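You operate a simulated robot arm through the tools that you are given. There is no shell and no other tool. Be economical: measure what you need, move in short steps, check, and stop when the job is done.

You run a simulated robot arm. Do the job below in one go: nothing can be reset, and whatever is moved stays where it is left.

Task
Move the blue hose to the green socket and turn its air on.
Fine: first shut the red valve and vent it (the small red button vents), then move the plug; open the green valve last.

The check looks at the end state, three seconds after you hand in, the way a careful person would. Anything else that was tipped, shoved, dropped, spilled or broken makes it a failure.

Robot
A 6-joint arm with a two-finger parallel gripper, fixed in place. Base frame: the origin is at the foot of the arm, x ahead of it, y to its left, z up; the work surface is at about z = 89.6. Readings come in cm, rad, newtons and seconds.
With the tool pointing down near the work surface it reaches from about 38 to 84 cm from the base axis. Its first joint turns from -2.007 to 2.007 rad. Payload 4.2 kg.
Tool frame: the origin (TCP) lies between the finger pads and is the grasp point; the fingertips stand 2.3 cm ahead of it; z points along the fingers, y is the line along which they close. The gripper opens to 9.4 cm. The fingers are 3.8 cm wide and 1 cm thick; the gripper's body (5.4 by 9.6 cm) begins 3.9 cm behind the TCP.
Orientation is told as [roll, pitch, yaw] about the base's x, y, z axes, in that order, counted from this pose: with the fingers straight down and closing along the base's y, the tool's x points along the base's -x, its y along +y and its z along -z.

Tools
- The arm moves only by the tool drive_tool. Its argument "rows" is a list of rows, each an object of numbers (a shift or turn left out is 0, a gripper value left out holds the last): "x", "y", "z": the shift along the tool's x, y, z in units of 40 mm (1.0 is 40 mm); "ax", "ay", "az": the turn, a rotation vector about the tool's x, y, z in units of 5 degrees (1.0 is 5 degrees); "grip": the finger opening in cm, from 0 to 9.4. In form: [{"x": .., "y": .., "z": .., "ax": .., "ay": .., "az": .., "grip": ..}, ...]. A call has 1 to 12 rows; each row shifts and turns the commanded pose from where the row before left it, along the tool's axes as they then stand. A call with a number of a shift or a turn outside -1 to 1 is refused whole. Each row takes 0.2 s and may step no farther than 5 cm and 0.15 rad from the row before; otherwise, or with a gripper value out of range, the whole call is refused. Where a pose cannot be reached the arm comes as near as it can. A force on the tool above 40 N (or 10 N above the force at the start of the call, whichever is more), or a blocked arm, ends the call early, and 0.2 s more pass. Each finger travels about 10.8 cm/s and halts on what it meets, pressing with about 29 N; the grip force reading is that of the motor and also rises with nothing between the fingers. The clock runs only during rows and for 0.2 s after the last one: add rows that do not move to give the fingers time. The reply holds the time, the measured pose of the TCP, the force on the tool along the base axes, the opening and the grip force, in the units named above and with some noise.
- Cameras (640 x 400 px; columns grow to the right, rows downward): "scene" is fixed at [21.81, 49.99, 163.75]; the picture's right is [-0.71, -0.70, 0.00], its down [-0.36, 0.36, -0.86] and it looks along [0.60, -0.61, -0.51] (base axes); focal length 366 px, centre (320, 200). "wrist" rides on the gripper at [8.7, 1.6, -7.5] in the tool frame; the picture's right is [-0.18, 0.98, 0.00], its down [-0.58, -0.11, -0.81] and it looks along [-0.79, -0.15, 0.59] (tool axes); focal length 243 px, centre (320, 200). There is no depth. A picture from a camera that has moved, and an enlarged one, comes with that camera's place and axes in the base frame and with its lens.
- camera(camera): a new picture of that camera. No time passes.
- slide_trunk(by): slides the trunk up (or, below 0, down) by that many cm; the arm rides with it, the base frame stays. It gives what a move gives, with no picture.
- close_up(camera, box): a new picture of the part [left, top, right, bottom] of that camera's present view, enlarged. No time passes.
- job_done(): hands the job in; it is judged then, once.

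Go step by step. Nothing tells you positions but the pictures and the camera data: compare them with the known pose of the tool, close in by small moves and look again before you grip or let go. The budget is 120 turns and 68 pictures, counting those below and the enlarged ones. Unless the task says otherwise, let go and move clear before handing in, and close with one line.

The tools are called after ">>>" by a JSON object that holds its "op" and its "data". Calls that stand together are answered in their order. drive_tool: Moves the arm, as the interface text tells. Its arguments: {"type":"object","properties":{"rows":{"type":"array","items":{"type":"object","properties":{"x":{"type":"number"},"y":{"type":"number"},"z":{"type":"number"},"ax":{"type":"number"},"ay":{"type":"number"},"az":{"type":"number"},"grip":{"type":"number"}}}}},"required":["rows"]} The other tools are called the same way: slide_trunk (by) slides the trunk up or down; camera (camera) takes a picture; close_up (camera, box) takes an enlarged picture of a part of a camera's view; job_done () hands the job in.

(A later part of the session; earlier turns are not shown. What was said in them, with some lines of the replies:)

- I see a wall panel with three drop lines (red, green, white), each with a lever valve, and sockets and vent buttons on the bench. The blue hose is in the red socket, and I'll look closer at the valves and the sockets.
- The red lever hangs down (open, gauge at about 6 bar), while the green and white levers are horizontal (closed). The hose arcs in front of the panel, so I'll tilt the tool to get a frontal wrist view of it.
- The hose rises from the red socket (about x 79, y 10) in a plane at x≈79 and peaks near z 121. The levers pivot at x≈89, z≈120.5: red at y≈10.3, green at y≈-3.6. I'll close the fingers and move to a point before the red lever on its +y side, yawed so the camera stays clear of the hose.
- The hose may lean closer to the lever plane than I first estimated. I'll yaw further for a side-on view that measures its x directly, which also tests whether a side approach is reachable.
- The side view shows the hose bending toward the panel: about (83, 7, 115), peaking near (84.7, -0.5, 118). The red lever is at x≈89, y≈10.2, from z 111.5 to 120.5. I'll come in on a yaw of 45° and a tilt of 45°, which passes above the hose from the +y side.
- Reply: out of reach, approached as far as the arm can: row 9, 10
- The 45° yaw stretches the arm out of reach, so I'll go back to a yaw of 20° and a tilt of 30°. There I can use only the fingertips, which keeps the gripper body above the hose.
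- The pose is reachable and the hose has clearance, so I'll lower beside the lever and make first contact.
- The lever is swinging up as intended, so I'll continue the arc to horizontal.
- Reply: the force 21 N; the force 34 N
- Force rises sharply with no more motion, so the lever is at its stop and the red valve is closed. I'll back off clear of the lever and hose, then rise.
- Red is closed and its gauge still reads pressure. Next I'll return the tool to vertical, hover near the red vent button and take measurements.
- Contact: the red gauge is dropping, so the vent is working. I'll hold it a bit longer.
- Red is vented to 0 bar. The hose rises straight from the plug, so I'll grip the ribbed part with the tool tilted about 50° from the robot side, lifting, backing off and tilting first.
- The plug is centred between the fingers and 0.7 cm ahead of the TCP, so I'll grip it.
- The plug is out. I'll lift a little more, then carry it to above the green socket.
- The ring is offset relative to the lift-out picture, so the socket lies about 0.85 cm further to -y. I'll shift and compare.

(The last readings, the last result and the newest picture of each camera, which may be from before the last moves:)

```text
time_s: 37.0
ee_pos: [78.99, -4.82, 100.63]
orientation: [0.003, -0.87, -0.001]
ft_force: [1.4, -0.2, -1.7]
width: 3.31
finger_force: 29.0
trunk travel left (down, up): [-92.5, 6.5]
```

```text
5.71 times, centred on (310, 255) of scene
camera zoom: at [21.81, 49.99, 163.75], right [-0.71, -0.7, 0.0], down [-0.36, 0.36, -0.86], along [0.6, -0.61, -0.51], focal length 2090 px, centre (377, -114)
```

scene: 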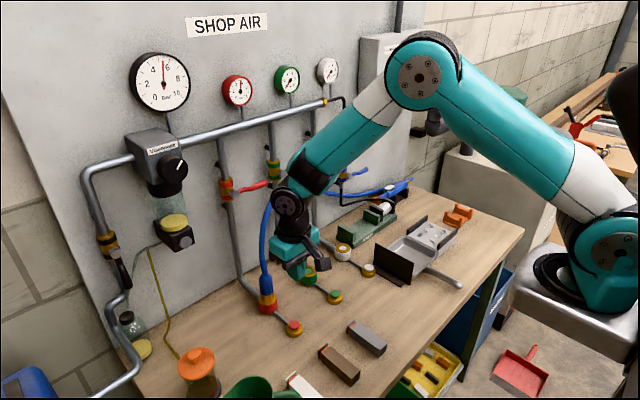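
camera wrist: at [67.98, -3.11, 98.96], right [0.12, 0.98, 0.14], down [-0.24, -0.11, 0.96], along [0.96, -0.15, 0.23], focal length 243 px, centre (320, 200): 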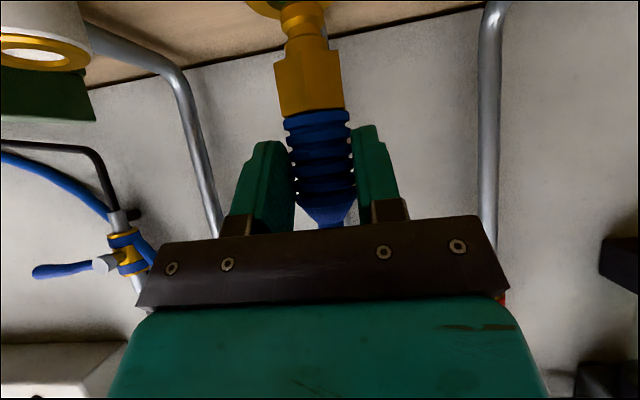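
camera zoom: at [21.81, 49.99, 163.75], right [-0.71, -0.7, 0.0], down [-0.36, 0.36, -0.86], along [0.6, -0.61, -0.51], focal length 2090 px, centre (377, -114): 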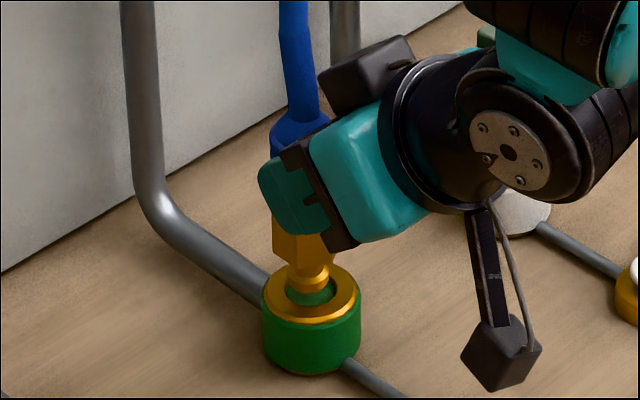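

The nipple is centred over the green socket in both views, so I'll lower it in small steps while watching force.

>>> {"op": "drive_tool", "data": {"rows": [{"x": 0.0958, "z": 0.0804}, {"x": 0.0958, "z": 0.0804}, {"x": 0.0958, "z": 0.0804}, {}]}}

>>> {"op": "close_up", "data": {"camera": "scene", "box": [270, 220, 350, 290]}}

```text
time_s: 38.0
ee_pos: [79.06, -4.87, 99.31]
orientation: [0.001, -0.872, -0.003]
ft_force: [-0.2, -0.6, -1.1]
width: 3.33
finger_force: 29.0
trunk travel left (down, up): [-92.5, 6.5]
```

```text
5.71 times, centred on (310, 255) of scene
camera zoom: at [21.81, 49.99, 163.75], right [-0.71, -0.7, 0.0], down [-0.36, 0.36, -0.86], along [0.6, -0.61, -0.51], focal length 2090 px, centre (377, -114)
```

zoom: 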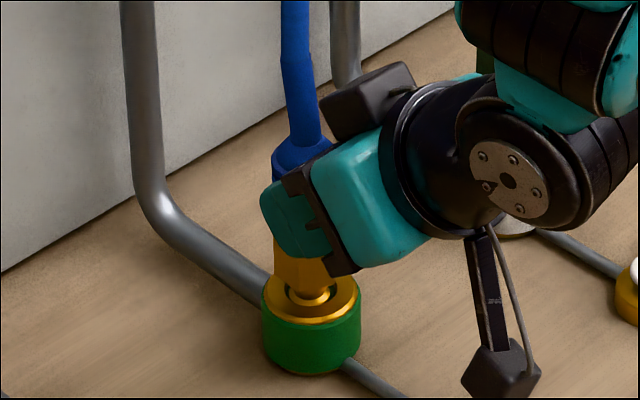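

It's entering the socket freely with no side force, so I'll continue to seat it.

>>> {"op": "drive_tool", "data": {"rows": [{"x": 0.0958, "z": 0.0804}, {"x": 0.0958, "z": 0.0804}, {"x": 0.0766, "z": 0.0643}, {"x": 0.04, "z": 0.0335}, {}]}}

>>> {"op": "camera", "data": {"camera": "wrist"}}

>>> {"op": "close_up", "data": {"camera": "scene", "box": [270, 220, 350, 290]}}

```text
time_s: 39.2
ee_pos: [79.03, -4.83, 97.81]
orientation: [0.0, -0.875, 0.0]
ft_force: [-1.4, -0.8, 8.2]
width: 3.31
finger_force: 28.9
trunk travel left (down, up): [-92.5, 6.5]
```

```text
21 pictures are left
camera wrist: at [67.95, -3.15, 95.96], right [0.12, 0.98, 0.14], down [-0.25, -0.11, 0.96], along [0.96, -0.15, 0.23], focal length 243 px, centre (320, 200)
```

wrist: 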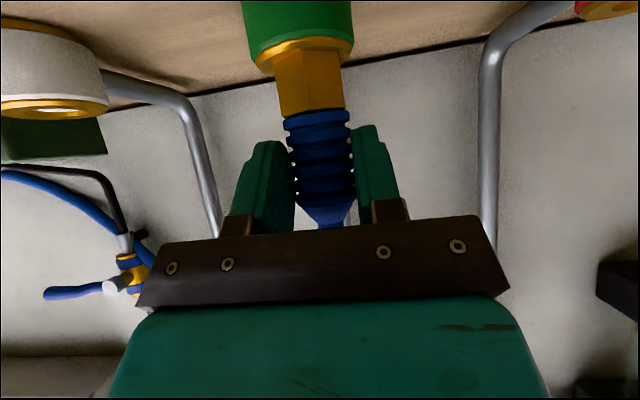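

```text
5.71 times, centred on (310, 255) of scene
camera zoom: at [21.81, 49.99, 163.75], right [-0.71, -0.7, 0.0], down [-0.36, 0.36, -0.86], along [0.6, -0.61, -0.51], focal length 2090 px, centre (377, -114)
```

zoom: 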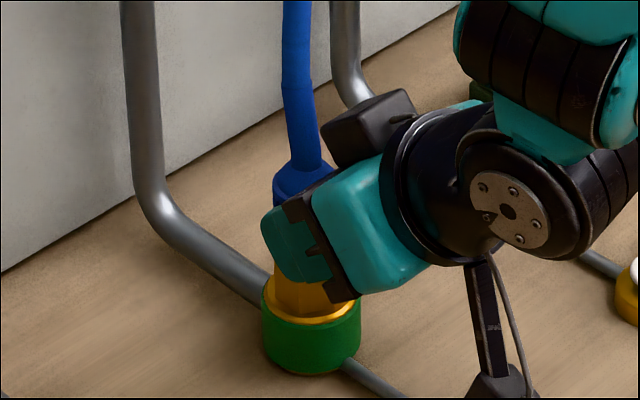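

It matches the seating seen in the red socket. I'll give one small firm push to latch it.

>>> {"op": "drive_tool", "data": {"rows": [{"x": 0.04, "z": 0.0335}, {}]}}

```text
time_s: 39.8
ee_pos: [79.11, -4.78, 97.72]
orientation: [0.003, -0.879, 0.0]
ft_force: [-8.2, -1.7, 29.5]
width: 3.28
finger_force: 28.9
trunk travel left (down, up): [-92.5, 6.5]
```

>>> {"op": "drive_tool", "data": {"rows": [{"x": -0.06, "z": -0.05}, {"grip": 6.5}, {}, {}, {"x": 0.643, "z": -0.766}, {"x": 0.643, "z": -0.766}, {"x": 0.643, "z": -0.766}, {"x": -0.383, "z": -0.3216}, {}]}}

>>> {"op": "camera", "data": {"camera": "wrist"}}

>>> {"op": "camera", "data": {"camera": "scene"}}

```text
time_s: 41.8
ee_pos: [67.08, -4.7, 99.74]
orientation: [0.002, -0.87, -0.002]
ft_force: [0.5, -0.3, -0.8]
width: 6.5
finger_force: 0.1
trunk travel left (down, up): [-92.5, 6.5]
```

```text
19 pictures are left
camera wrist: at [55.98, -3.17, 98.01], right [0.12, 0.98, 0.14], down [-0.24, -0.11, 0.96], along [0.96, -0.15, 0.23], focal length 243 px, centre (320, 200)
```

wrist: 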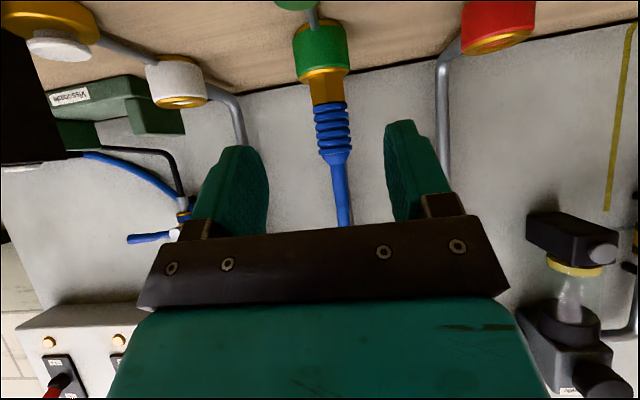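

```text
18 pictures are left
```

scene: 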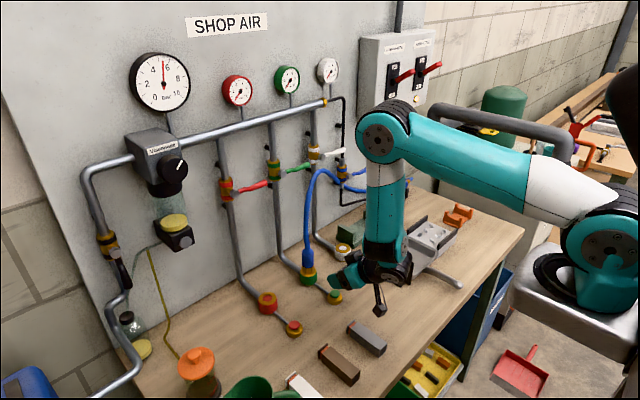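

The plug is seated in green and released. Next I'll rise and survey where the hose now runs relative to the green lever.

>>> {"op": "drive_tool", "data": {"rows": [{"x": 0.321, "z": -0.383, "grip": 0}, {"x": -0.766, "z": -0.643}, {"x": -0.766, "z": -0.643}, {"x": -0.766, "z": -0.643}, {"x": -0.766, "z": -0.643}, {"x": -0.766, "z": -0.643}, {"x": -0.766, "z": -0.643}, {"x": -0.766, "z": -0.643}, {"ay": 1}, {"ay": 1}, {"ay": 1}, {"ay": 1}]}}

>>> {"op": "camera", "data": {"camera": "wrist"}}

>>> {"op": "close_up", "data": {"camera": "scene", "box": [230, 60, 430, 310]}}

```text
time_s: 44.4
ee_pos: [65.13, -4.79, 127.6]
orientation: [0.0, -0.52, 0.0]
ft_force: [0.0, -1.2, 0.5]
width: 0.0
finger_force: 28.5
trunk travel left (down, up): [-92.5, 6.5]
```

```text
17 pictures are left
camera wrist: at [54.03, -3.21, 129.84], right [0.16, 0.98, 0.09], down [0.1, -0.11, 0.99], along [0.98, -0.15, -0.12], focal length 243 px, centre (320, 200)
```

wrist: 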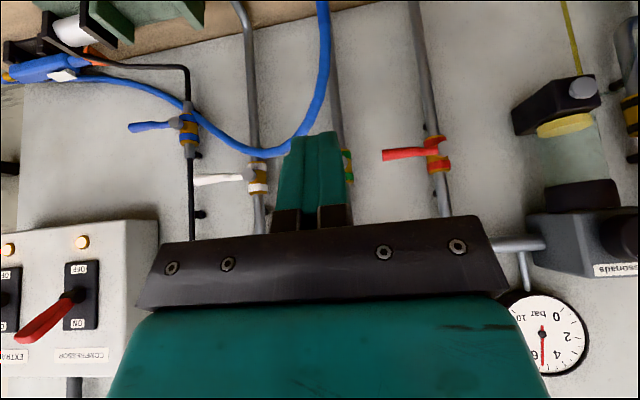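

```text
1.60 times, centred on (330, 185) of scene
camera zoom: at [21.81, 49.99, 163.75], right [-0.71, -0.7, 0.0], down [-0.36, 0.36, -0.86], along [0.6, -0.61, -0.51], focal length 585 px, centre (304, 224)
```

zoom: 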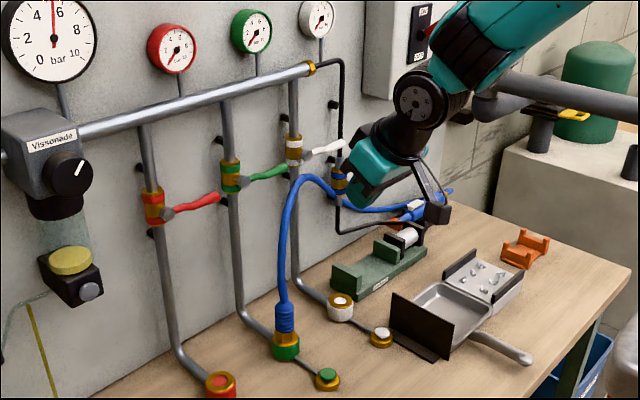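

The hose now peaks near (83, -13.5, 120), just in front of the green lever. I'll press the lever down from above using only the fingertips near the pivot, with the tool steeper (20° tilt, 25° yaw) so the body clears the hose.

>>> {"op": "drive_tool", "data": {"rows": [{"ay": 1}, {"ay": 1}, {"ax": 0.342, "az": 0.94}, {"ax": 0.342, "az": 0.94}, {"ax": 0.342, "az": 0.94}, {"ax": 0.342, "az": 0.94}, {"ax": 0.342, "az": 0.94}, {"x": -0.845, "y": 0.189, "z": 0.308}, {"x": -0.845, "y": 0.189, "z": 0.308}, {"x": -0.845, "y": 0.189, "z": 0.308}, {"x": -0.845, "y": 0.189, "z": 0.308}, {"x": -0.845, "y": 0.189, "z": 0.308}]}}

>>> {"op": "camera", "data": {"camera": "wrist"}}

>>> {"op": "close_up", "data": {"camera": "scene", "box": [220, 120, 380, 240]}}

```text
time_s: 47.0
ee_pos: [82.91, -9.08, 127.56]
orientation: [-0.001, -0.348, -0.437]
ft_force: [-0.9, 0.2, 0.6]
width: 0.0
finger_force: 28.9
trunk travel left (down, up): [-92.5, 6.5]
```

```text
15 pictures are left
camera wrist: at [74.17, -3.03, 131.74], right [0.57, 0.82, 0.06], down [0.2, -0.21, 0.96], along [0.79, -0.53, -0.29], focal length 243 px, centre (320, 200)
```

wrist: 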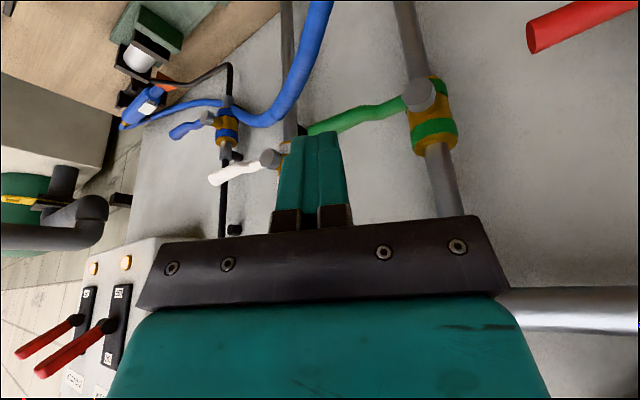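

```text
3.33 times, centred on (300, 180) of scene
camera zoom: at [21.81, 49.99, 163.75], right [-0.71, -0.7, 0.0], down [-0.36, 0.36, -0.86], along [0.6, -0.61, -0.51], focal length 1219 px, centre (387, 267)
```

zoom: 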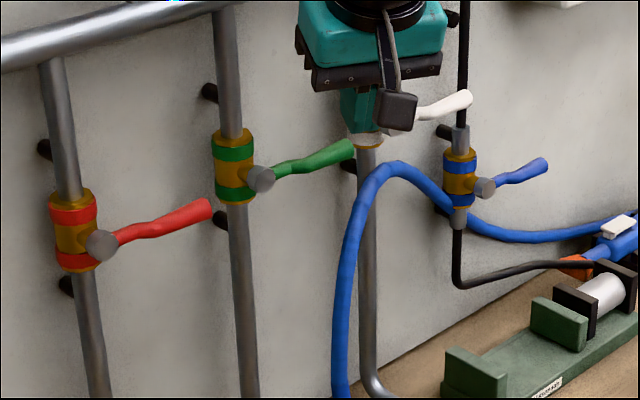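

>>> {"op": "drive_tool", "data": {"rows": [{"x": -0.42, "y": 0.13, "z": 0.525}, {"x": -0.42, "y": 0.13, "z": 0.525}, {"x": 0.12, "z": 0.329}, {}]}}

>>> {"op": "camera", "data": {"camera": "wrist"}}

```text
time_s: 48.0
ee_pos: [87.6, -9.92, 123.26]
orientation: [0.0, -0.348, -0.437]
ft_force: [-0.1, -0.9, -0.6]
width: 0.0
finger_force: 28.8
trunk travel left (down, up): [-92.5, 6.5]
```

```text
13 pictures are left
camera wrist: at [78.74, -3.86, 127.35], right [0.57, 0.82, 0.06], down [0.2, -0.21, 0.96], along [0.8, -0.53, -0.29], focal length 243 px, centre (320, 200)
```

wrist: 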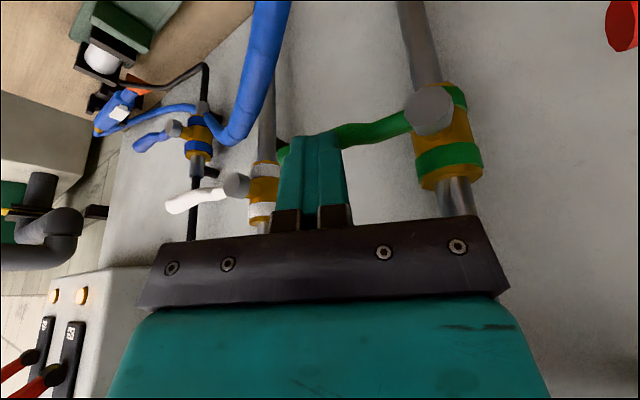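

>>> {"op": "drive_tool", "data": {"rows": [{"x": 0.11, "y": -0.04, "z": 0.32}, {"x": 0.11, "y": -0.04, "z": 0.32}, {}]}}

>>> {"op": "close_up", "data": {"camera": "scene", "box": [220, 120, 380, 240]}}

```text
time_s: 48.8
ee_pos: [87.57, -10.27, 120.61]
orientation: [-0.002, -0.347, -0.437]
ft_force: [0.1, -1.2, -0.4]
width: 0.04
finger_force: 29.0
trunk travel left (down, up): [-92.5, 6.5]
```

```text
3.33 times, centred on (300, 180) of scene
camera zoom: at [21.81, 49.99, 163.75], right [-0.71, -0.7, 0.0], down [-0.36, 0.36, -0.86], along [0.6, -0.61, -0.51], focal length 1219 px, centre (387, 267)
```

zoom: 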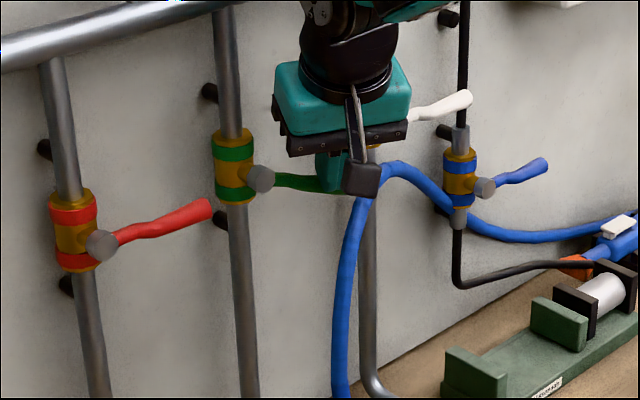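

The lever is turning down, so I'll follow the arc.

>>> {"op": "drive_tool", "data": {"rows": [{"x": 0.174, "y": 0.18, "z": 0.23}, {"x": 0.2, "y": 0.26, "z": 0.193}, {}]}}

>>> {"op": "close_up", "data": {"camera": "scene", "box": [220, 120, 380, 240]}}

```text
time_s: 49.6
ee_pos: [87.5, -8.32, 118.68]
orientation: [0.0, -0.346, -0.437]
ft_force: [-1.6, -1.0, -0.5]
width: 0.0
finger_force: 29.1
trunk travel left (down, up): [-92.5, 6.5]
```

```text
3.33 times, centred on (300, 180) of scene
camera zoom: at [21.81, 49.99, 163.75], right [-0.71, -0.7, 0.0], down [-0.36, 0.36, -0.86], along [0.6, -0.61, -0.51], focal length 1219 px, centre (387, 267)
```

zoom: 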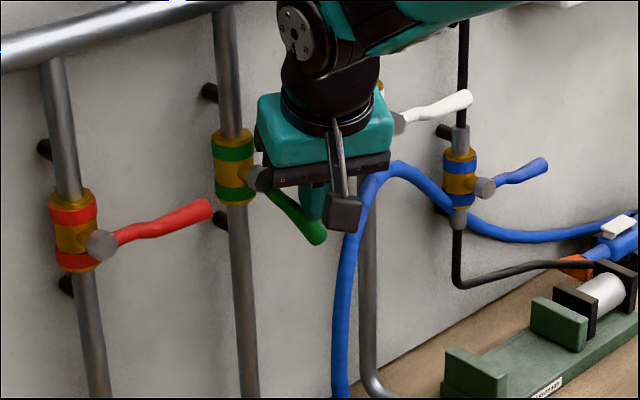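

>>> {"op": "drive_tool", "data": {"rows": [{"x": 0.17, "y": 0.27, "z": 0.098}, {"x": 0.12, "y": 0.27, "z": -0.044}, {}]}}

>>> {"op": "close_up", "data": {"camera": "scene", "box": [200, 60, 380, 240]}}

```text
time_s: 50.4
ee_pos: [87.37, -6.07, 118.11]
orientation: [0.0, -0.346, -0.438]
ft_force: [-2.8, -7.6, -3.4]
width: 0.0
finger_force: 29.4
trunk travel left (down, up): [-92.5, 6.5]
```

```text
2.22 times, centred on (290, 150) of scene
camera zoom: at [21.81, 49.99, 163.75], right [-0.71, -0.7, 0.0], down [-0.36, 0.36, -0.86], along [0.6, -0.61, -0.51], focal length 813 px, centre (387, 311)
```

zoom: 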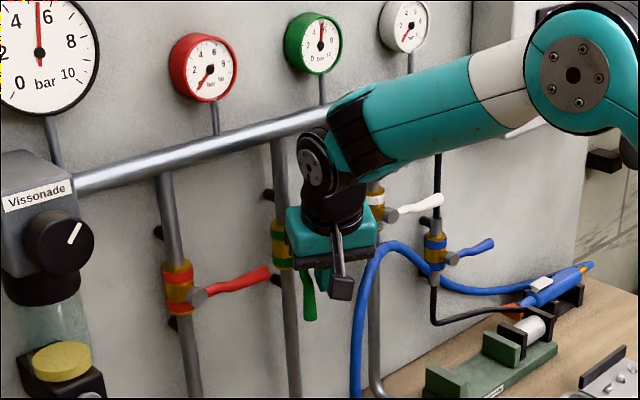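

Green gauge now shows full pressure and the lever is almost straight down. One more small nudge will bring it to its stop.

>>> {"op": "drive_tool", "data": {"rows": [{"x": 0.04, "y": 0.09, "z": -0.015}, {"x": 0.03, "y": 0.06, "z": -0.01}, {}]}}

>>> {"op": "close_up", "data": {"camera": "scene", "box": [230, 130, 350, 230]}}

```text
time_s: 51.2
ee_pos: [87.47, -5.93, 118.07]
orientation: [-0.002, -0.349, -0.448]
ft_force: [-2.8, -37.9, -1.5]
width: 0.0
finger_force: 28.6
trunk travel left (down, up): [-92.5, 6.5]
```

```text
4.00 times, centred on (290, 180) of scene
camera zoom: at [21.81, 49.99, 163.75], right [-0.71, -0.7, 0.0], down [-0.36, 0.36, -0.86], along [0.6, -0.61, -0.51], focal length 1463 px, centre (440, 280)
```

zoom: 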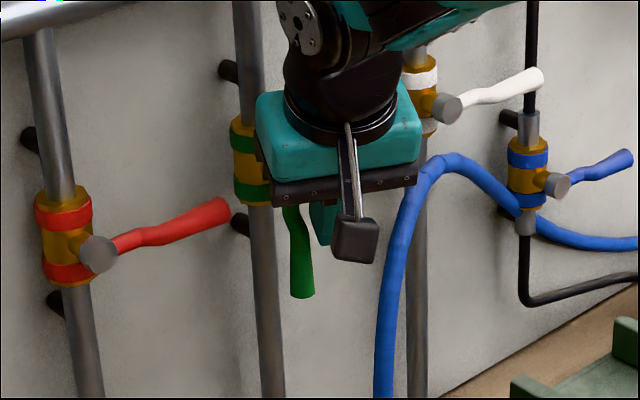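

The lever is at its stop, so I'll release sideways, rise and back away.

>>> {"op": "drive_tool", "data": {"rows": [{"x": -0.09, "y": -0.2, "z": 0.033}, {"x": -0.342, "z": -0.94}, {"x": 0.135, "y": -0.21, "z": -0.95}, {"x": 0.135, "y": -0.21, "z": -0.95}, {"x": 0.135, "y": -0.21, "z": -0.95}, {"x": 0.852, "y": -0.423, "z": -0.31}, {"x": 0.852, "y": -0.423, "z": -0.31}, {"x": 0.852, "y": -0.423, "z": -0.31}, {"x": 0.852, "y": -0.423, "z": -0.31}, {"x": 0.852, "y": -0.423, "z": -0.31}, {}]}}

>>> {"op": "camera", "data": {"camera": "scene"}}

>>> {"op": "close_up", "data": {"camera": "scene", "box": [200, 50, 400, 310]}}

```text
time_s: 53.6
ee_pos: [61.39, -5.97, 132.27]
orientation: [0.0, -0.349, -0.438]
ft_force: [0.5, -0.8, -0.2]
width: 0.01
finger_force: 29.3
trunk travel left (down, up): [-92.5, 6.5]
```

```text
8 pictures are left
```

scene: 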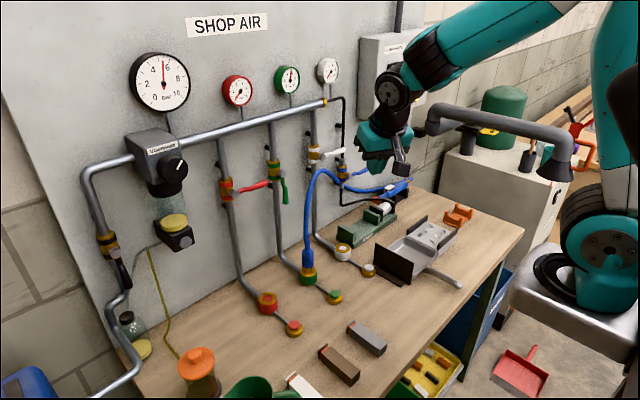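

```text
1.54 times, centred on (300, 180) of scene
camera zoom: at [21.81, 49.99, 163.75], right [-0.71, -0.7, 0.0], down [-0.36, 0.36, -0.86], along [0.6, -0.61, -0.51], focal length 563 px, centre (351, 231)
```

zoom: 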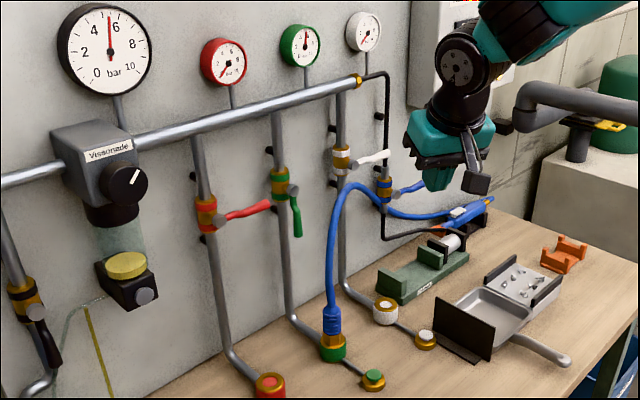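

Everything is in its end state: red is closed and at 0 bar, the plug is seated in green, the green lever is fully down with its gauge at line pressure, and the arm is clear. I'll hand it in.

>>> {"op": "job_done", "data": {}}

```text
The job is handed in.
```

The blue hose is now in the green socket with its air on. The red valve is shut and vented to 0 bar, and the arm is clear of everything.
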